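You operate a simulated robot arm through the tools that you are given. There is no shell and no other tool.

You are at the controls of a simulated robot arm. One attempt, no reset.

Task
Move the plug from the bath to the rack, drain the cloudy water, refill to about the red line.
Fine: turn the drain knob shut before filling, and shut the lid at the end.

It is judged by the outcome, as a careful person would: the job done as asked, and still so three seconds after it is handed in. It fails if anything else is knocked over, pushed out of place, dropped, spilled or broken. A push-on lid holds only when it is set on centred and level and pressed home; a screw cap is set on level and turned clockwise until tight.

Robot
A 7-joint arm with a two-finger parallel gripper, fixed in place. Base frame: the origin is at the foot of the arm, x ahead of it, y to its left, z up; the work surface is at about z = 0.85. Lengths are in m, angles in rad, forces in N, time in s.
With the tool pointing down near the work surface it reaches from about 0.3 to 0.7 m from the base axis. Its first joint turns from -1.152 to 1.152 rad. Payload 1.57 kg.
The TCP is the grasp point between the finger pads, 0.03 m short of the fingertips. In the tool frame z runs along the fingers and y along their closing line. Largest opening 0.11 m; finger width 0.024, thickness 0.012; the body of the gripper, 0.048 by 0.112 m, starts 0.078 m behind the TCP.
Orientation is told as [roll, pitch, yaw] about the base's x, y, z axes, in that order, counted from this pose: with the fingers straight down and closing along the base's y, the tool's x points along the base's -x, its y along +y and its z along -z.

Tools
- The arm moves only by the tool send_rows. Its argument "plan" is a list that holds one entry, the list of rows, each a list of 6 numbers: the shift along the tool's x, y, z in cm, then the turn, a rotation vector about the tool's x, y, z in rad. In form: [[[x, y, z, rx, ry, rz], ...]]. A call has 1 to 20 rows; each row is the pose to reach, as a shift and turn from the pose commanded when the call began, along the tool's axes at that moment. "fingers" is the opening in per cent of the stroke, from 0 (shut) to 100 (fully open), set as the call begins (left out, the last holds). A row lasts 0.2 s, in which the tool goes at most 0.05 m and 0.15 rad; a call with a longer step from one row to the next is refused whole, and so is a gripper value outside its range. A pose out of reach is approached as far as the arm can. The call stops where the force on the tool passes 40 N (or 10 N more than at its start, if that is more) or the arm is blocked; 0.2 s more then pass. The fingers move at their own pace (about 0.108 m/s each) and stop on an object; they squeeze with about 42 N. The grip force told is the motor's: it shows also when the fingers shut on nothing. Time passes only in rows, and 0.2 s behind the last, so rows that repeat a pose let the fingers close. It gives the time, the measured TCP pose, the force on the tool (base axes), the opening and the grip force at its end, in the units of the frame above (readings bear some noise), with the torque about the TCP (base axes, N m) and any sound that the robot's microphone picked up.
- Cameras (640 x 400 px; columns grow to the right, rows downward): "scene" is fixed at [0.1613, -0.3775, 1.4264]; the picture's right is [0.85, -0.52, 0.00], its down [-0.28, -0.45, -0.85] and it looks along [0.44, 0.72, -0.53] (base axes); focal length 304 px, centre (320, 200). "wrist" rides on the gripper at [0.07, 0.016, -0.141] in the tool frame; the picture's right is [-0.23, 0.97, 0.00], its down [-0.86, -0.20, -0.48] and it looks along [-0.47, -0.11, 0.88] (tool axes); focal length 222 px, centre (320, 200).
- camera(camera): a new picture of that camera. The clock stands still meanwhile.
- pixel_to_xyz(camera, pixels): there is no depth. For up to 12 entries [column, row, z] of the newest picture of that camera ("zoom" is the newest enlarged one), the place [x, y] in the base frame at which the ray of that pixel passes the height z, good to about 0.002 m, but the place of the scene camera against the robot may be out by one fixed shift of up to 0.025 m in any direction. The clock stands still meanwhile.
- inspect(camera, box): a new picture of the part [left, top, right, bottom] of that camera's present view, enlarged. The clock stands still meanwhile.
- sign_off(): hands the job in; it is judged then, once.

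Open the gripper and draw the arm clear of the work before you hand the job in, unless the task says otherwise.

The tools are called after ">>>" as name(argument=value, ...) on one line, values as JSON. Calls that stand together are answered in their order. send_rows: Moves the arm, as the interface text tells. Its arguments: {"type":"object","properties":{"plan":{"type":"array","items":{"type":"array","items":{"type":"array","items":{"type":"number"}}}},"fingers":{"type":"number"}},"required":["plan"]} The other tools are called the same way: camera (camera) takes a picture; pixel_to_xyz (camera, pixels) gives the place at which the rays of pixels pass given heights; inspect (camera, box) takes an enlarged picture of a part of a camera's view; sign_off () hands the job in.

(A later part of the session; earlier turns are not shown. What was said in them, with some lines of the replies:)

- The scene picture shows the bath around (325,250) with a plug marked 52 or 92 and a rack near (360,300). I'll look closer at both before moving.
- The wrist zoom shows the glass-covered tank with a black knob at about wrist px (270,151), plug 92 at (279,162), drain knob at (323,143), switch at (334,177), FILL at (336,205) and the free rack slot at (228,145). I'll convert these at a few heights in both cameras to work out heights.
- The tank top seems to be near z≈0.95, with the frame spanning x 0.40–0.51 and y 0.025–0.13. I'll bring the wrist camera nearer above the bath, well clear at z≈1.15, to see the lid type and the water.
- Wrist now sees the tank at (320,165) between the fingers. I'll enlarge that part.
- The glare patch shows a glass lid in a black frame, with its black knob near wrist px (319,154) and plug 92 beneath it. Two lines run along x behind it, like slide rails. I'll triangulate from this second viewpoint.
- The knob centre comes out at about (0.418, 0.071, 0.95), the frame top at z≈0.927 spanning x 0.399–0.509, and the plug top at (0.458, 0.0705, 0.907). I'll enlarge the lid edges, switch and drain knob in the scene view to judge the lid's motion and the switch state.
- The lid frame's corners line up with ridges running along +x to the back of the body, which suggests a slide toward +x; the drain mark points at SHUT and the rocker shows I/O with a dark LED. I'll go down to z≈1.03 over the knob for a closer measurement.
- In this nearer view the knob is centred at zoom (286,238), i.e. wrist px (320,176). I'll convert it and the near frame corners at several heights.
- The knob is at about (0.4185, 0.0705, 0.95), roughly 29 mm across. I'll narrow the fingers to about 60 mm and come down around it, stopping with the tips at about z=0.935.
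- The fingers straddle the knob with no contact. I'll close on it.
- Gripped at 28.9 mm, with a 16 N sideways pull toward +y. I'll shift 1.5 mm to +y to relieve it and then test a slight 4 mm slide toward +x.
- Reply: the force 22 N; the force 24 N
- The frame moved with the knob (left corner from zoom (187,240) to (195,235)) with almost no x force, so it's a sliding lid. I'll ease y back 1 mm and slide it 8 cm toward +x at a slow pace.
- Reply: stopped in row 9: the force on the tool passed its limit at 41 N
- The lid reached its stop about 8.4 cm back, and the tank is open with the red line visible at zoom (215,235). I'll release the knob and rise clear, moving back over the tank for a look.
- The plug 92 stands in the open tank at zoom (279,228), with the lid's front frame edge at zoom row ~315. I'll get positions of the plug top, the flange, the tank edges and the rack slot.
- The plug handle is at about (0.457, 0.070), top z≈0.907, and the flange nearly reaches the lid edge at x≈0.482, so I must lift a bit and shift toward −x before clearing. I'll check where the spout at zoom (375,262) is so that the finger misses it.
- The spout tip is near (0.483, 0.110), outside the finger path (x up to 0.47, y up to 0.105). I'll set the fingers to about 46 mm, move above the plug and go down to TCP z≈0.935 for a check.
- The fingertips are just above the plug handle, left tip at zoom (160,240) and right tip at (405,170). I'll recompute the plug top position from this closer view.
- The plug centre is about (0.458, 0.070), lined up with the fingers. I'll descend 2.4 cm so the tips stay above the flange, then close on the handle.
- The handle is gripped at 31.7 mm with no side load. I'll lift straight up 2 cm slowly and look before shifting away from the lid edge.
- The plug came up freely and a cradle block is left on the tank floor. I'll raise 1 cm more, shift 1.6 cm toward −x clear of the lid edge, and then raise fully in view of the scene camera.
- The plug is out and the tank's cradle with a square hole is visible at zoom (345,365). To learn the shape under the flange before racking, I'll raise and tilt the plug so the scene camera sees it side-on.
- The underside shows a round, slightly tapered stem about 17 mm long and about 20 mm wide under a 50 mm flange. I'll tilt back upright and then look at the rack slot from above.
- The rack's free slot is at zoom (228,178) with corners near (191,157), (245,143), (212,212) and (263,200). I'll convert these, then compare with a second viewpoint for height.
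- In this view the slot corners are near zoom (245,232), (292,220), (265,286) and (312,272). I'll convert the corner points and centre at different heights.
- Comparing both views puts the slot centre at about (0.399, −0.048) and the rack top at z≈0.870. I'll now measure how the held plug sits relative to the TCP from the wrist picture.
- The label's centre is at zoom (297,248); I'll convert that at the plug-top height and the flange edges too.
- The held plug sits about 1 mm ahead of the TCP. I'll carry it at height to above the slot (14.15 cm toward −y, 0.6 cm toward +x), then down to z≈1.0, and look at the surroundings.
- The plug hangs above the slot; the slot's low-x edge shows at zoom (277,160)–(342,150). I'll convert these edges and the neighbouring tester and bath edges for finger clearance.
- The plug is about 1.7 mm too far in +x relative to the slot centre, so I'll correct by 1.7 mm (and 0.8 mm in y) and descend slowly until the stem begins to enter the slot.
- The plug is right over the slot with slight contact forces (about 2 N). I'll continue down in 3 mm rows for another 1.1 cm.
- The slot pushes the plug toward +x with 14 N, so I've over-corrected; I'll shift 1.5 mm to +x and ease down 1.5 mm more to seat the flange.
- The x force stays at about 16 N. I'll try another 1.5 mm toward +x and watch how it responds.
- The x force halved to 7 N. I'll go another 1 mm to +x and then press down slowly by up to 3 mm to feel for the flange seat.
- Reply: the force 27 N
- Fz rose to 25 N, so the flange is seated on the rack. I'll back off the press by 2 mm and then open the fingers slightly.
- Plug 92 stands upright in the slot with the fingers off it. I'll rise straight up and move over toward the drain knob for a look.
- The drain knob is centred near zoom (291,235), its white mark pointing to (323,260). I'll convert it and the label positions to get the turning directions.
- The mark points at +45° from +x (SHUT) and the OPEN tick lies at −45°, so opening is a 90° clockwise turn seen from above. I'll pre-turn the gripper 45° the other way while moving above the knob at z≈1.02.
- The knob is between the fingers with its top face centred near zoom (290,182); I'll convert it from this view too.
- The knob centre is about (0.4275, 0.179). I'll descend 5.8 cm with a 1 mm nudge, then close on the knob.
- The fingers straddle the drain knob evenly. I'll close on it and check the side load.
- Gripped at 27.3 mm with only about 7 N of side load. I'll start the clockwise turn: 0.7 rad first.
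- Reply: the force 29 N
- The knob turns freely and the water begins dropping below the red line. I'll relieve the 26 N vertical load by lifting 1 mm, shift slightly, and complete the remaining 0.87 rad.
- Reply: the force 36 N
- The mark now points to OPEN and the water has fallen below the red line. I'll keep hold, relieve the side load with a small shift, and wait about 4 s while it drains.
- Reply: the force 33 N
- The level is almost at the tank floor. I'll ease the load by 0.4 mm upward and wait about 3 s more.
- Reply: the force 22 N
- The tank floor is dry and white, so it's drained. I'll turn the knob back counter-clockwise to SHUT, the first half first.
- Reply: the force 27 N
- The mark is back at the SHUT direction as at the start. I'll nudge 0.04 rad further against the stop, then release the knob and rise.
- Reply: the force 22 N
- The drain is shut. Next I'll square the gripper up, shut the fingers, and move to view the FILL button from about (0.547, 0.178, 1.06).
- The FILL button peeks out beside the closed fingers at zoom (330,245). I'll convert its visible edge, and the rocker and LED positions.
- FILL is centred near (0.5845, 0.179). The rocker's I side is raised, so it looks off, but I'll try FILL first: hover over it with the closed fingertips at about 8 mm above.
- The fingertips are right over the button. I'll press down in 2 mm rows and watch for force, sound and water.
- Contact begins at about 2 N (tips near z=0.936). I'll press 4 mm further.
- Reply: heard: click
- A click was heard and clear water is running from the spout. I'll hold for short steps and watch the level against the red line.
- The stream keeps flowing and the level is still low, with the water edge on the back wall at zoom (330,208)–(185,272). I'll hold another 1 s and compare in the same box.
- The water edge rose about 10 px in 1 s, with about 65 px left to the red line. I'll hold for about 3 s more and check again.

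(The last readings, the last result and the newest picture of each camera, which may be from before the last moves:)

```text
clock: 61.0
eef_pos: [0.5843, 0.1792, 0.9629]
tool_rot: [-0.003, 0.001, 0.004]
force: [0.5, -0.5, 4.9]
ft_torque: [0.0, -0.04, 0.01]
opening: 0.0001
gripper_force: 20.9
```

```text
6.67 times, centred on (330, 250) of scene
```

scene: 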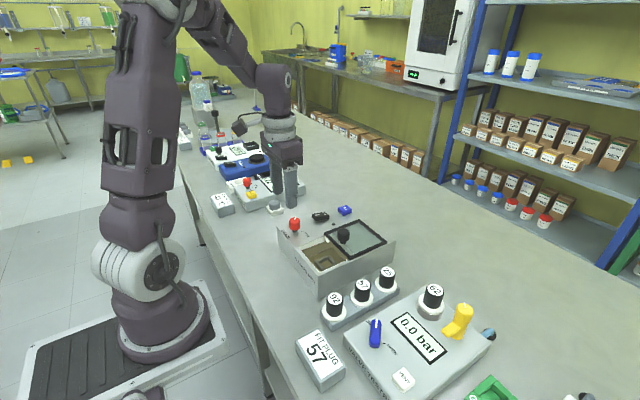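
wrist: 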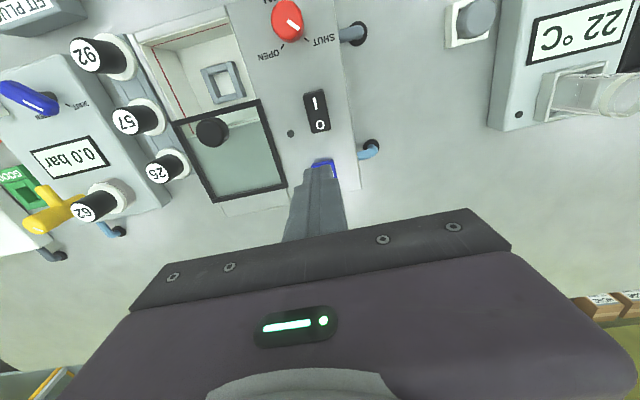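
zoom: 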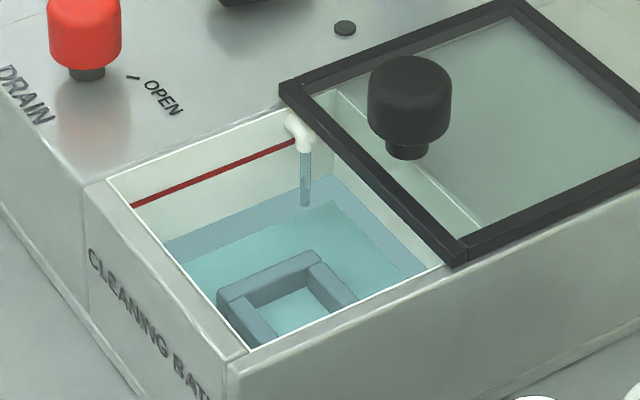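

The water line at zoom x=250 is at row 206 versus the red line at 160, rising about 9 px/s, so roughly 5 s are left. I'll hold 3.4 s more and check.

>>> send_rows(plan=[[[0, 0, 0, 0, 0, 0], [0, 0, 0, 0, 0, 0], [0, 0, 0, 0, 0, 0], [0, 0, 0, 0, 0, 0], [0, 0, 0, 0, 0, 0], [0, 0, 0, 0, 0, 0], [0, 0, 0, 0, 0, 0], [0, 0, 0, 0, 0, 0], [0, 0, 0, 0, 0, 0], [0, 0, 0, 0, 0, 0], [0, 0, 0, 0, 0, 0], [0, 0, 0, 0, 0, 0], [0, 0, 0, 0, 0, 0], [0, 0, 0, 0, 0, 0], [0, 0, 0, 0, 0, 0], [0, 0, 0, 0, 0, 0]]])

>>> inspect(camera="scene", box=[290, 220, 370, 280])

```text
clock: 64.4
eef_pos: [0.5856, 0.1796, 0.9635]
tool_rot: [-0.002, 0.001, 0.004]
force: [0.7, 0.2, 5.0]
ft_torque: [0.02, -0.03, 0.0]
opening: 0.0
gripper_force: 21.5
```

```text
6.67 times, centred on (330, 250) of scene
```

zoom: 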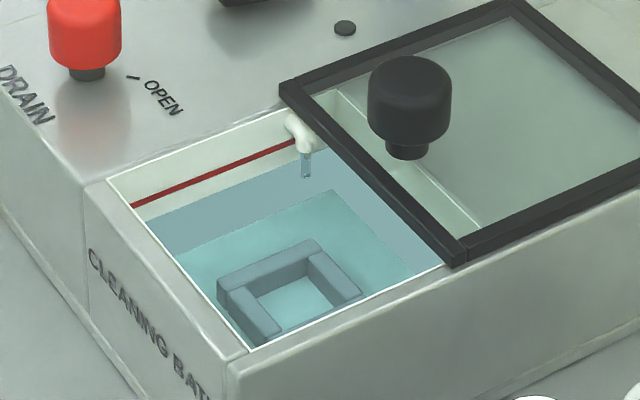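

The water is at about row 177 at x=250, the red line at 160, roughly 1.9 s left. I'll hold 1 s more and check.

>>> send_rows(plan=[[[0, 0, 0, 0, 0, 0], [0, 0, 0, 0, 0, 0], [0, 0, 0, 0, 0, 0], [0, 0, 0, 0, 0, 0]]])

>>> inspect(camera="scene", box=[295, 230, 345, 265])

```text
clock: 65.4
eef_pos: [0.5839, 0.1801, 0.9624]
tool_rot: [-0.001, 0.001, 0.004]
force: [-0.1, 0.4, 4.3]
ft_torque: [0.02, 0.0, -0.02]
opening: 0.0003
gripper_force: 21.1
```

```text
11.43 times, centred on (320, 248) of scene
```

zoom: 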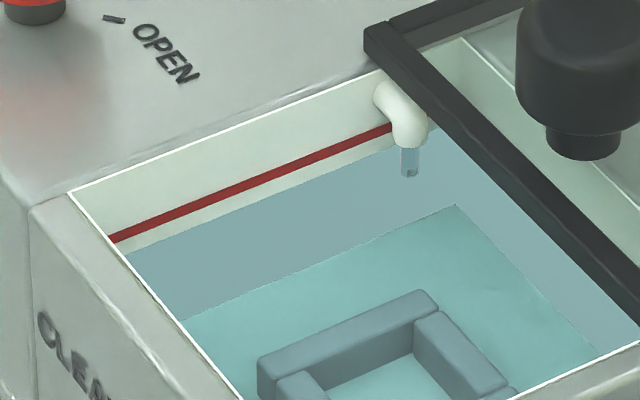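

About 19 zoom px (≈1.3 s) remain. I'll hold one short row and release now, to see whether the flow stops on release before topping up.

>>> send_rows(plan=[[[0, 0, 0, 0, 0, 0], [0, 0, 0, 0, 0, 0], [0, 0, -0.7, 0, 0, 0]]])

>>> inspect(camera="scene", box=[295, 230, 345, 265])

```text
clock: 66.2
eef_pos: [0.5857, 0.1792, 0.9687]
tool_rot: [-0.003, 0.004, 0.004]
force: [-0.5, 0.5, 0.7]
ft_torque: [0.0, 0.03, 0.02]
opening: 0.0002
gripper_force: 21.2
```

```text
11.43 times, centred on (320, 248) of scene
```

zoom: 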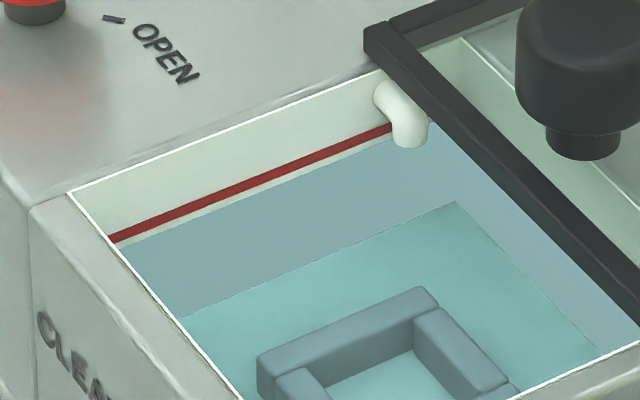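

The flow stopped on release; the water edge is about 12 zoom px (≈2.8 mm) beneath the red line's centre. I'll press again for about 0.7 s and lift off.

>>> send_rows(plan=[[[0, 0, 0.7, 0, 0, 0], [0, 0, 0.7, 0, 0, 0], [0, 0, 0.7, 0, 0, 0], [0, 0, 0.7, 0, 0, 0], [0, 0, -0.2, 0, 0, 0]]])

>>> inspect(camera="scene", box=[295, 230, 345, 265])

```text
clock: 67.4
eef_pos: [0.5864, 0.1788, 0.9715]
tool_rot: [-0.004, 0.004, 0.003]
force: [0.1, 0.0, 0.0]
ft_torque: [0.0, 0.02, -0.02]
opening: 0.0001
gripper_force: 21.2
heard: click
```

```text
11.43 times, centred on (320, 248) of scene
```

zoom: 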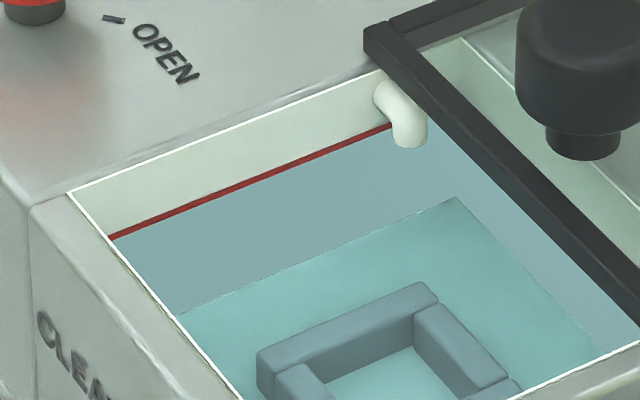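

The water surface is now right at the red line and the spout is dry. I'll rise, open the fingers to about 60 mm and go above the lid knob at about (0.5015, 0.0705).

>>> send_rows(plan=[[[0, 0, -4, 0, 0, 0], [0, 0, -8, 0, 0, 0], [2.5, -3, -8, 0, 0, 0], [5, -6, -8, 0, 0, 0], [7, -9, -8, 0, 0, 0], [8.4, -10.85, -8, 0, 0, 0], [8.4, -10.85, -8, 0, 0, 0]]], fingers=55)

>>> camera(camera="wrist")

>>> inspect(camera="wrist", box=[240, 100, 400, 220])

```text
clock: 69.0
eef_pos: [0.5029, 0.069, 1.0485]
tool_rot: [-0.002, 0.0, 0.005]
force: [-0.1, -0.1, 0.1]
ft_torque: [0.01, 0.03, 0.01]
opening: 0.0604
gripper_force: 0.1
```

```text
taken
```

wrist: 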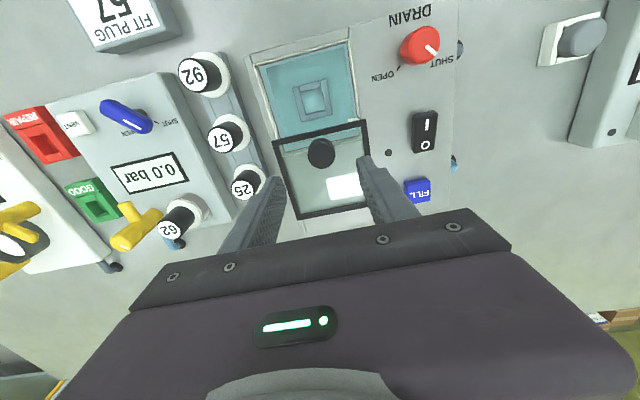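

```text
3.33 times, centred on (320, 160) of wrist
```

zoom: 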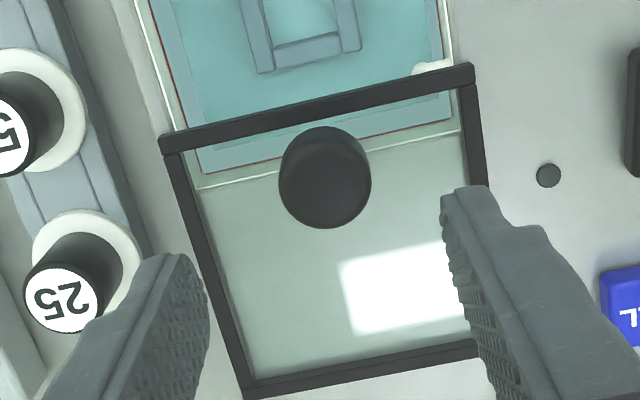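

The lid knob sits at zoom (324,178). I'll convert it to check the alignment before descending.

>>> pixel_to_xyz(camera="zoom", pixels=[[324, 178, 0.95], [324, 178, 0.945], [324, 178, 0.955], [160, 138, 0.927], [473, 66, 0.927]])

```text
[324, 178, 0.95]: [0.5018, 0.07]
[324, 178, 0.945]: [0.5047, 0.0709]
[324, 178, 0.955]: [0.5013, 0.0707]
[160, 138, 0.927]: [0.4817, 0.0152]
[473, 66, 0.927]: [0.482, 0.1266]
```

The knob is at (0.502, 0.0705), aligned with the TCP. I'll descend 8.6 cm around it and then close.

>>> send_rows(plan=[[[0, 0.1, 3, 0, 0, 0], [0, 0.1, 6, 0, 0, 0], [0, 0.1, 8, 0, 0, 0], [0, 0.1, 8.6, 0, 0, 0], [0, 0.1, 8.6, 0, 0, 0]]])

>>> send_rows(plan=[[[0, 0, 0, 0, 0, 0], [0, 0, 0, 0, 0, 0], [0, 0, 0, 0, 0, 0]]], fingers=0)

>>> inspect(camera="scene", box=[280, 190, 400, 280])

```text
clock: 70.2
eef_pos: [0.5006, 0.0709, 0.9656]
tool_rot: [-0.002, 0.001, 0.004]
force: [0.1, -0.4, -0.2]
ft_torque: [0.02, 0.03, -0.03]
opening: 0.0601
gripper_force: 0.1
```

```text
clock: 71.0
eef_pos: [0.4999, 0.07, 0.9655]
tool_rot: [-0.002, 0.003, 0.003]
force: [0.0, -8.3, -2.8]
ft_torque: [-0.19, -0.13, -0.02]
opening: 0.0291
gripper_force: 38.8
```

```text
4.44 times, centred on (340, 235) of scene
```

zoom: 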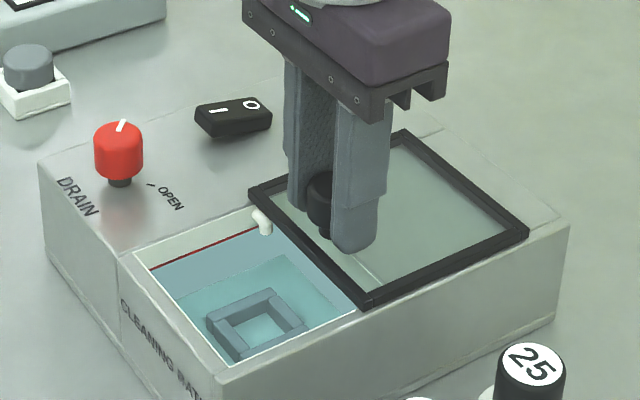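

The knob is gripped at 29.1 mm. I'll slide the lid 8 cm toward −x slowly, keeping the speed low so the water stays calm.

>>> send_rows(plan=[[[0.5, -0.05, 0, 0, 0, 0], [1.3, -0.05, 0, 0, 0, 0], [2.1, -0.05, 0, 0, 0, 0], [2.9, -0.05, 0, 0, 0, 0], [3.7, -0.05, 0, 0, 0, 0], [4.5, -0.05, 0, 0, 0, 0], [5.3, -0.05, 0, 0, 0, 0], [6.1, -0.05, 0, 0, 0, 0], [6.9, -0.05, 0, 0, 0, 0], [7.6, -0.05, 0, 0, 0, 0], [8.0, -0.05, 0, 0, 0, 0]]])

>>> send_rows(plan=[[[0.15, 0, 0, 0, 0, 0], [0.3, 0, 0, 0, 0, 0], [0.45, 0, 0, 0, 0, 0], [0.6, 0, 0, 0, 0, 0]]])

>>> inspect(camera="scene", box=[270, 190, 390, 280])

```text
clock: 73.4
eef_pos: [0.4225, 0.0707, 0.9657]
tool_rot: [-0.001, 0.002, 0.001]
force: [0.6, -18.6, 0.1]
ft_torque: [-0.39, 0.66, -0.13]
opening: 0.0291
gripper_force: 38.9
```

```text
clock: 74.4
eef_pos: [0.4165, 0.0705, 0.9666]
tool_rot: [-0.001, -0.004, 0.003]
force: [11.8, -30.6, 22.3]
ft_torque: [-0.77, 0.18, -0.01]
opening: 0.0291
gripper_force: 38.8
```

```text
4.44 times, centred on (330, 235) of scene
```

zoom: 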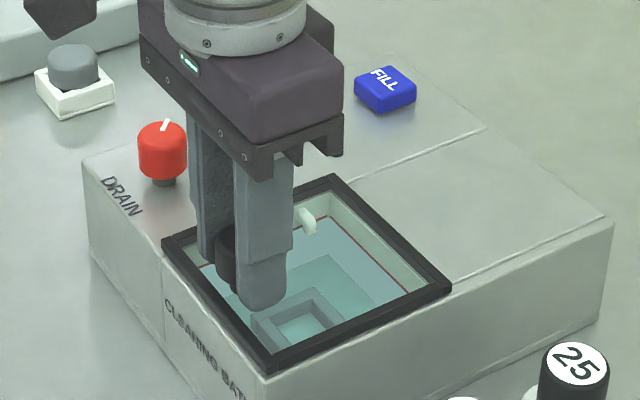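

The lid's left corner is at zoom (163,242), matching its original closed place, and there's 12 N against the stop. I'll relieve the y load and press 1 mm further to make sure.

>>> send_rows(plan=[[[0.05, -0.1, -0.03, 0, 0, 0], [0.12, -0.1, -0.05, 0, 0, 0]]])

```text
clock: 75.0
eef_pos: [0.4159, 0.0704, 0.9657]
tool_rot: [0.0, -0.003, 0.005]
force: [26.7, -14.9, -12.7]
ft_torque: [-0.26, -0.63, 0.03]
opening: 0.0293
gripper_force: 39.2
```

The force rose to 27 N, so the lid is firmly at its closed stop. I'll back off about 1.8 mm to zero the load, release, and rise.

>>> send_rows(plan=[[[-0.1, -0.04, 0.02, 0, 0, 0], [-0.17, -0.06, 0.03, 0, 0, 0]]])

>>> send_rows(plan=[[[0, 0, 0, 0, 0, 0], [0, 0, 0, 0, 0, 0], [0, 0, 0, 0, 0, 0], [0, 0, -3, 0, 0, 0], [0, 0, -7, 0, 0, 0], [0, 0, -11, 0, 0, 0], [0, 0, -15, 0, 0, 0], [0, 0, -15, 0, 0, 0]]], fingers=55)

>>> inspect(camera="scene", box=[270, 190, 390, 280])

>>> camera(camera="wrist")

>>> inspect(camera="wrist", box=[250, 100, 410, 220])

```text
clock: 75.6
eef_pos: [0.4154, 0.0709, 0.9646]
tool_rot: [0.002, 0.0, 0.004]
force: [19.5, -0.1, -5.7]
ft_torque: [0.04, -0.83, 0.06]
opening: 0.029
gripper_force: 39.7
```

```text
clock: 77.4
eef_pos: [0.4186, 0.0681, 1.1177]
tool_rot: [-0.003, 0.002, 0.002]
force: [0.3, 0.3, -0.2]
ft_torque: [-0.02, -0.03, -0.02]
opening: 0.0607
gripper_force: 0.1
```

```text
4.44 times, centred on (330, 235) of scene
```

zoom: 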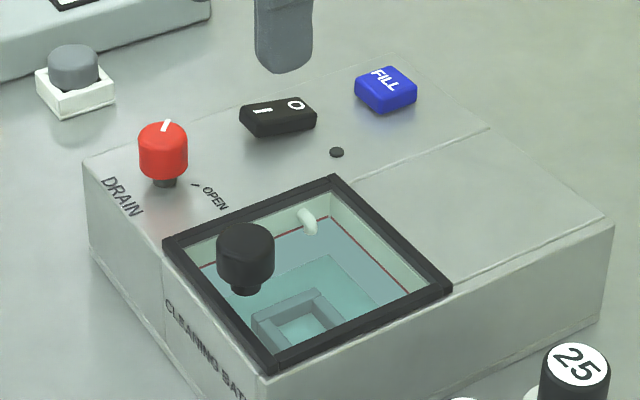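

```text
taken
```

wrist: 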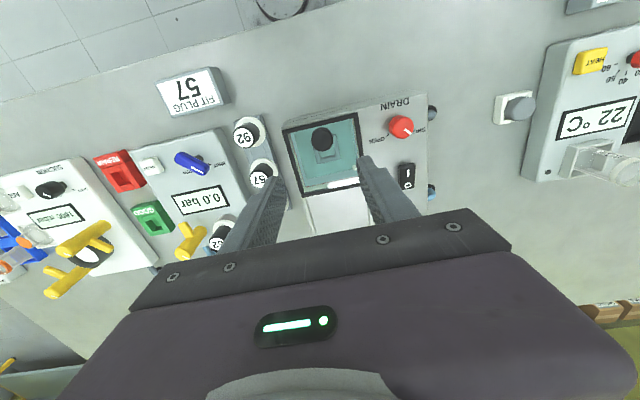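

```text
3.33 times, centred on (330, 160) of wrist
```

zoom: 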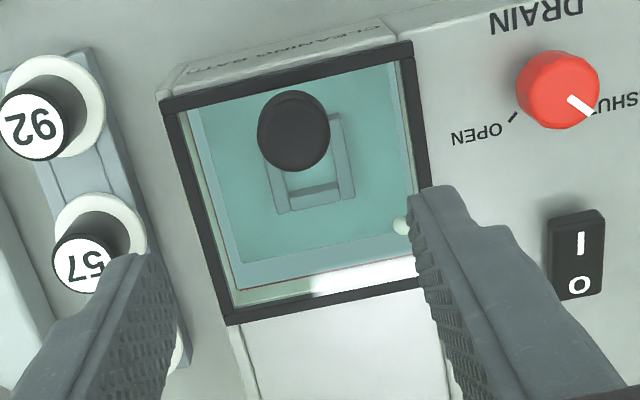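

The lid is shut in its original place, the drain mark is at SHUT and the water is at the line. I'll draw the arm up and away with the fingers open, then check everything, including plug 92 in the rack.

>>> send_rows(plan=[[[0.5, 2, -3, 0, 0, 0], [1, 4.5, -6, 0, 0, 0], [2, 7, -9, 0, 0, 0], [3, 9.5, -12, 0, 0, 0], [3.4, 11.5, -14, 0, 0, 0], [3.4, 11.5, -14, 0, 0, 0], [3.4, 11.5, -14, 0, 0, 0]]], fingers=100)

>>> camera(camera="scene")

>>> inspect(camera="scene", box=[290, 260, 410, 350])

>>> inspect(camera="scene", box=[290, 225, 360, 275])

>>> camera(camera="wrist")

```text
clock: 79.0
eef_pos: [0.3794, 0.1852, 1.2554]
tool_rot: [-0.002, 0.001, 0.002]
force: [0.3, -0.1, -0.1]
ft_torque: [-0.02, 0.0, 0.01]
opening: 0.11
gripper_force: 0.1
```

```text
taken
```

scene: 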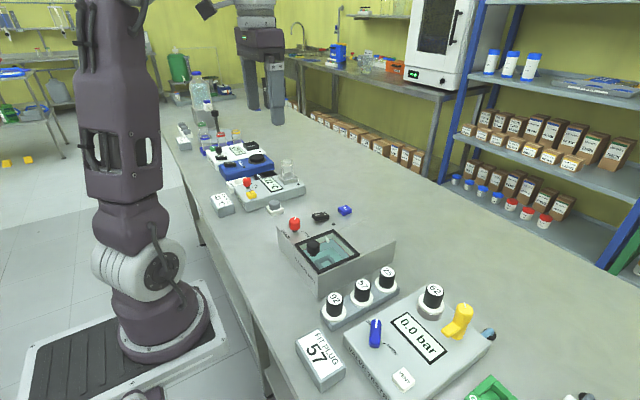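

```text
4.44 times, centred on (350, 305) of scene
```

zoom: 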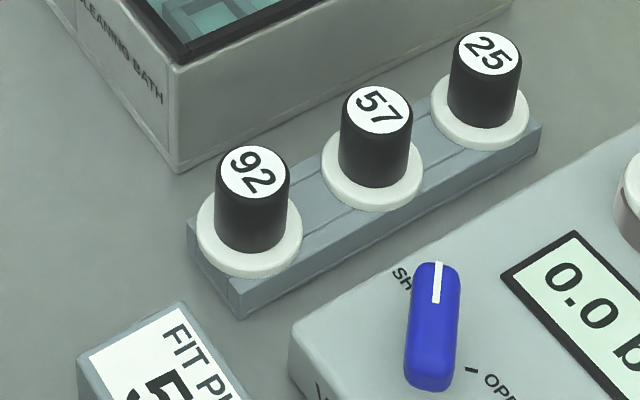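

```text
8.00 times, centred on (325, 250) of scene
```

zoom: 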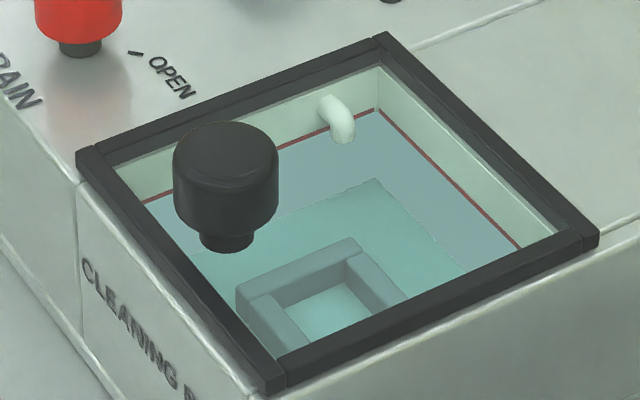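

```text
taken
```

wrist: 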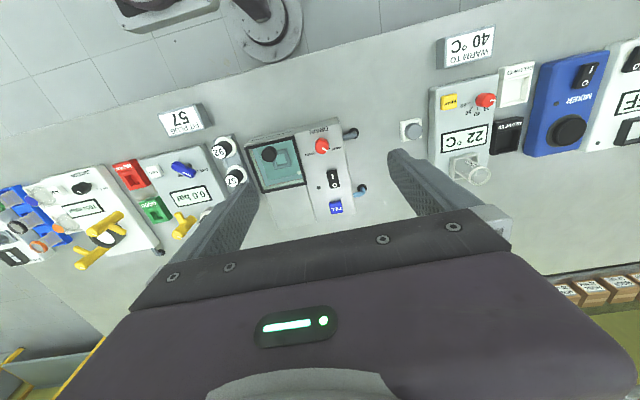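

Plug 92 sits upright in the rack beside 57 and 25. The clear water is at the red line, the drain mark is on SHUT and the lid is closed. Nothing else has moved and the arm is clear with the fingers open, so I'm handing in.

>>> sign_off()

```text
The job is handed in.
```

The job is done and handed in. I checked it with the cameras just before sign-off:

- **Plug:** plug 92 is out of the bath and stands upright in the free slot of the rack, next to 57 and 25.
- **Water:** the cloudy water drained fully to a clean, dry floor. I then turned the drain knob back to SHUT and refilled with clear water, which now sits right at the red line.
- **Lid:** it is slid shut against its stop, in the same place as at the start.
- **Everything else:** nothing was knocked, moved or spilled. The arm is back near its start position with the gripper open.

The bath's I/O switch looked off throughout. FILL worked without it, so I left it alone.
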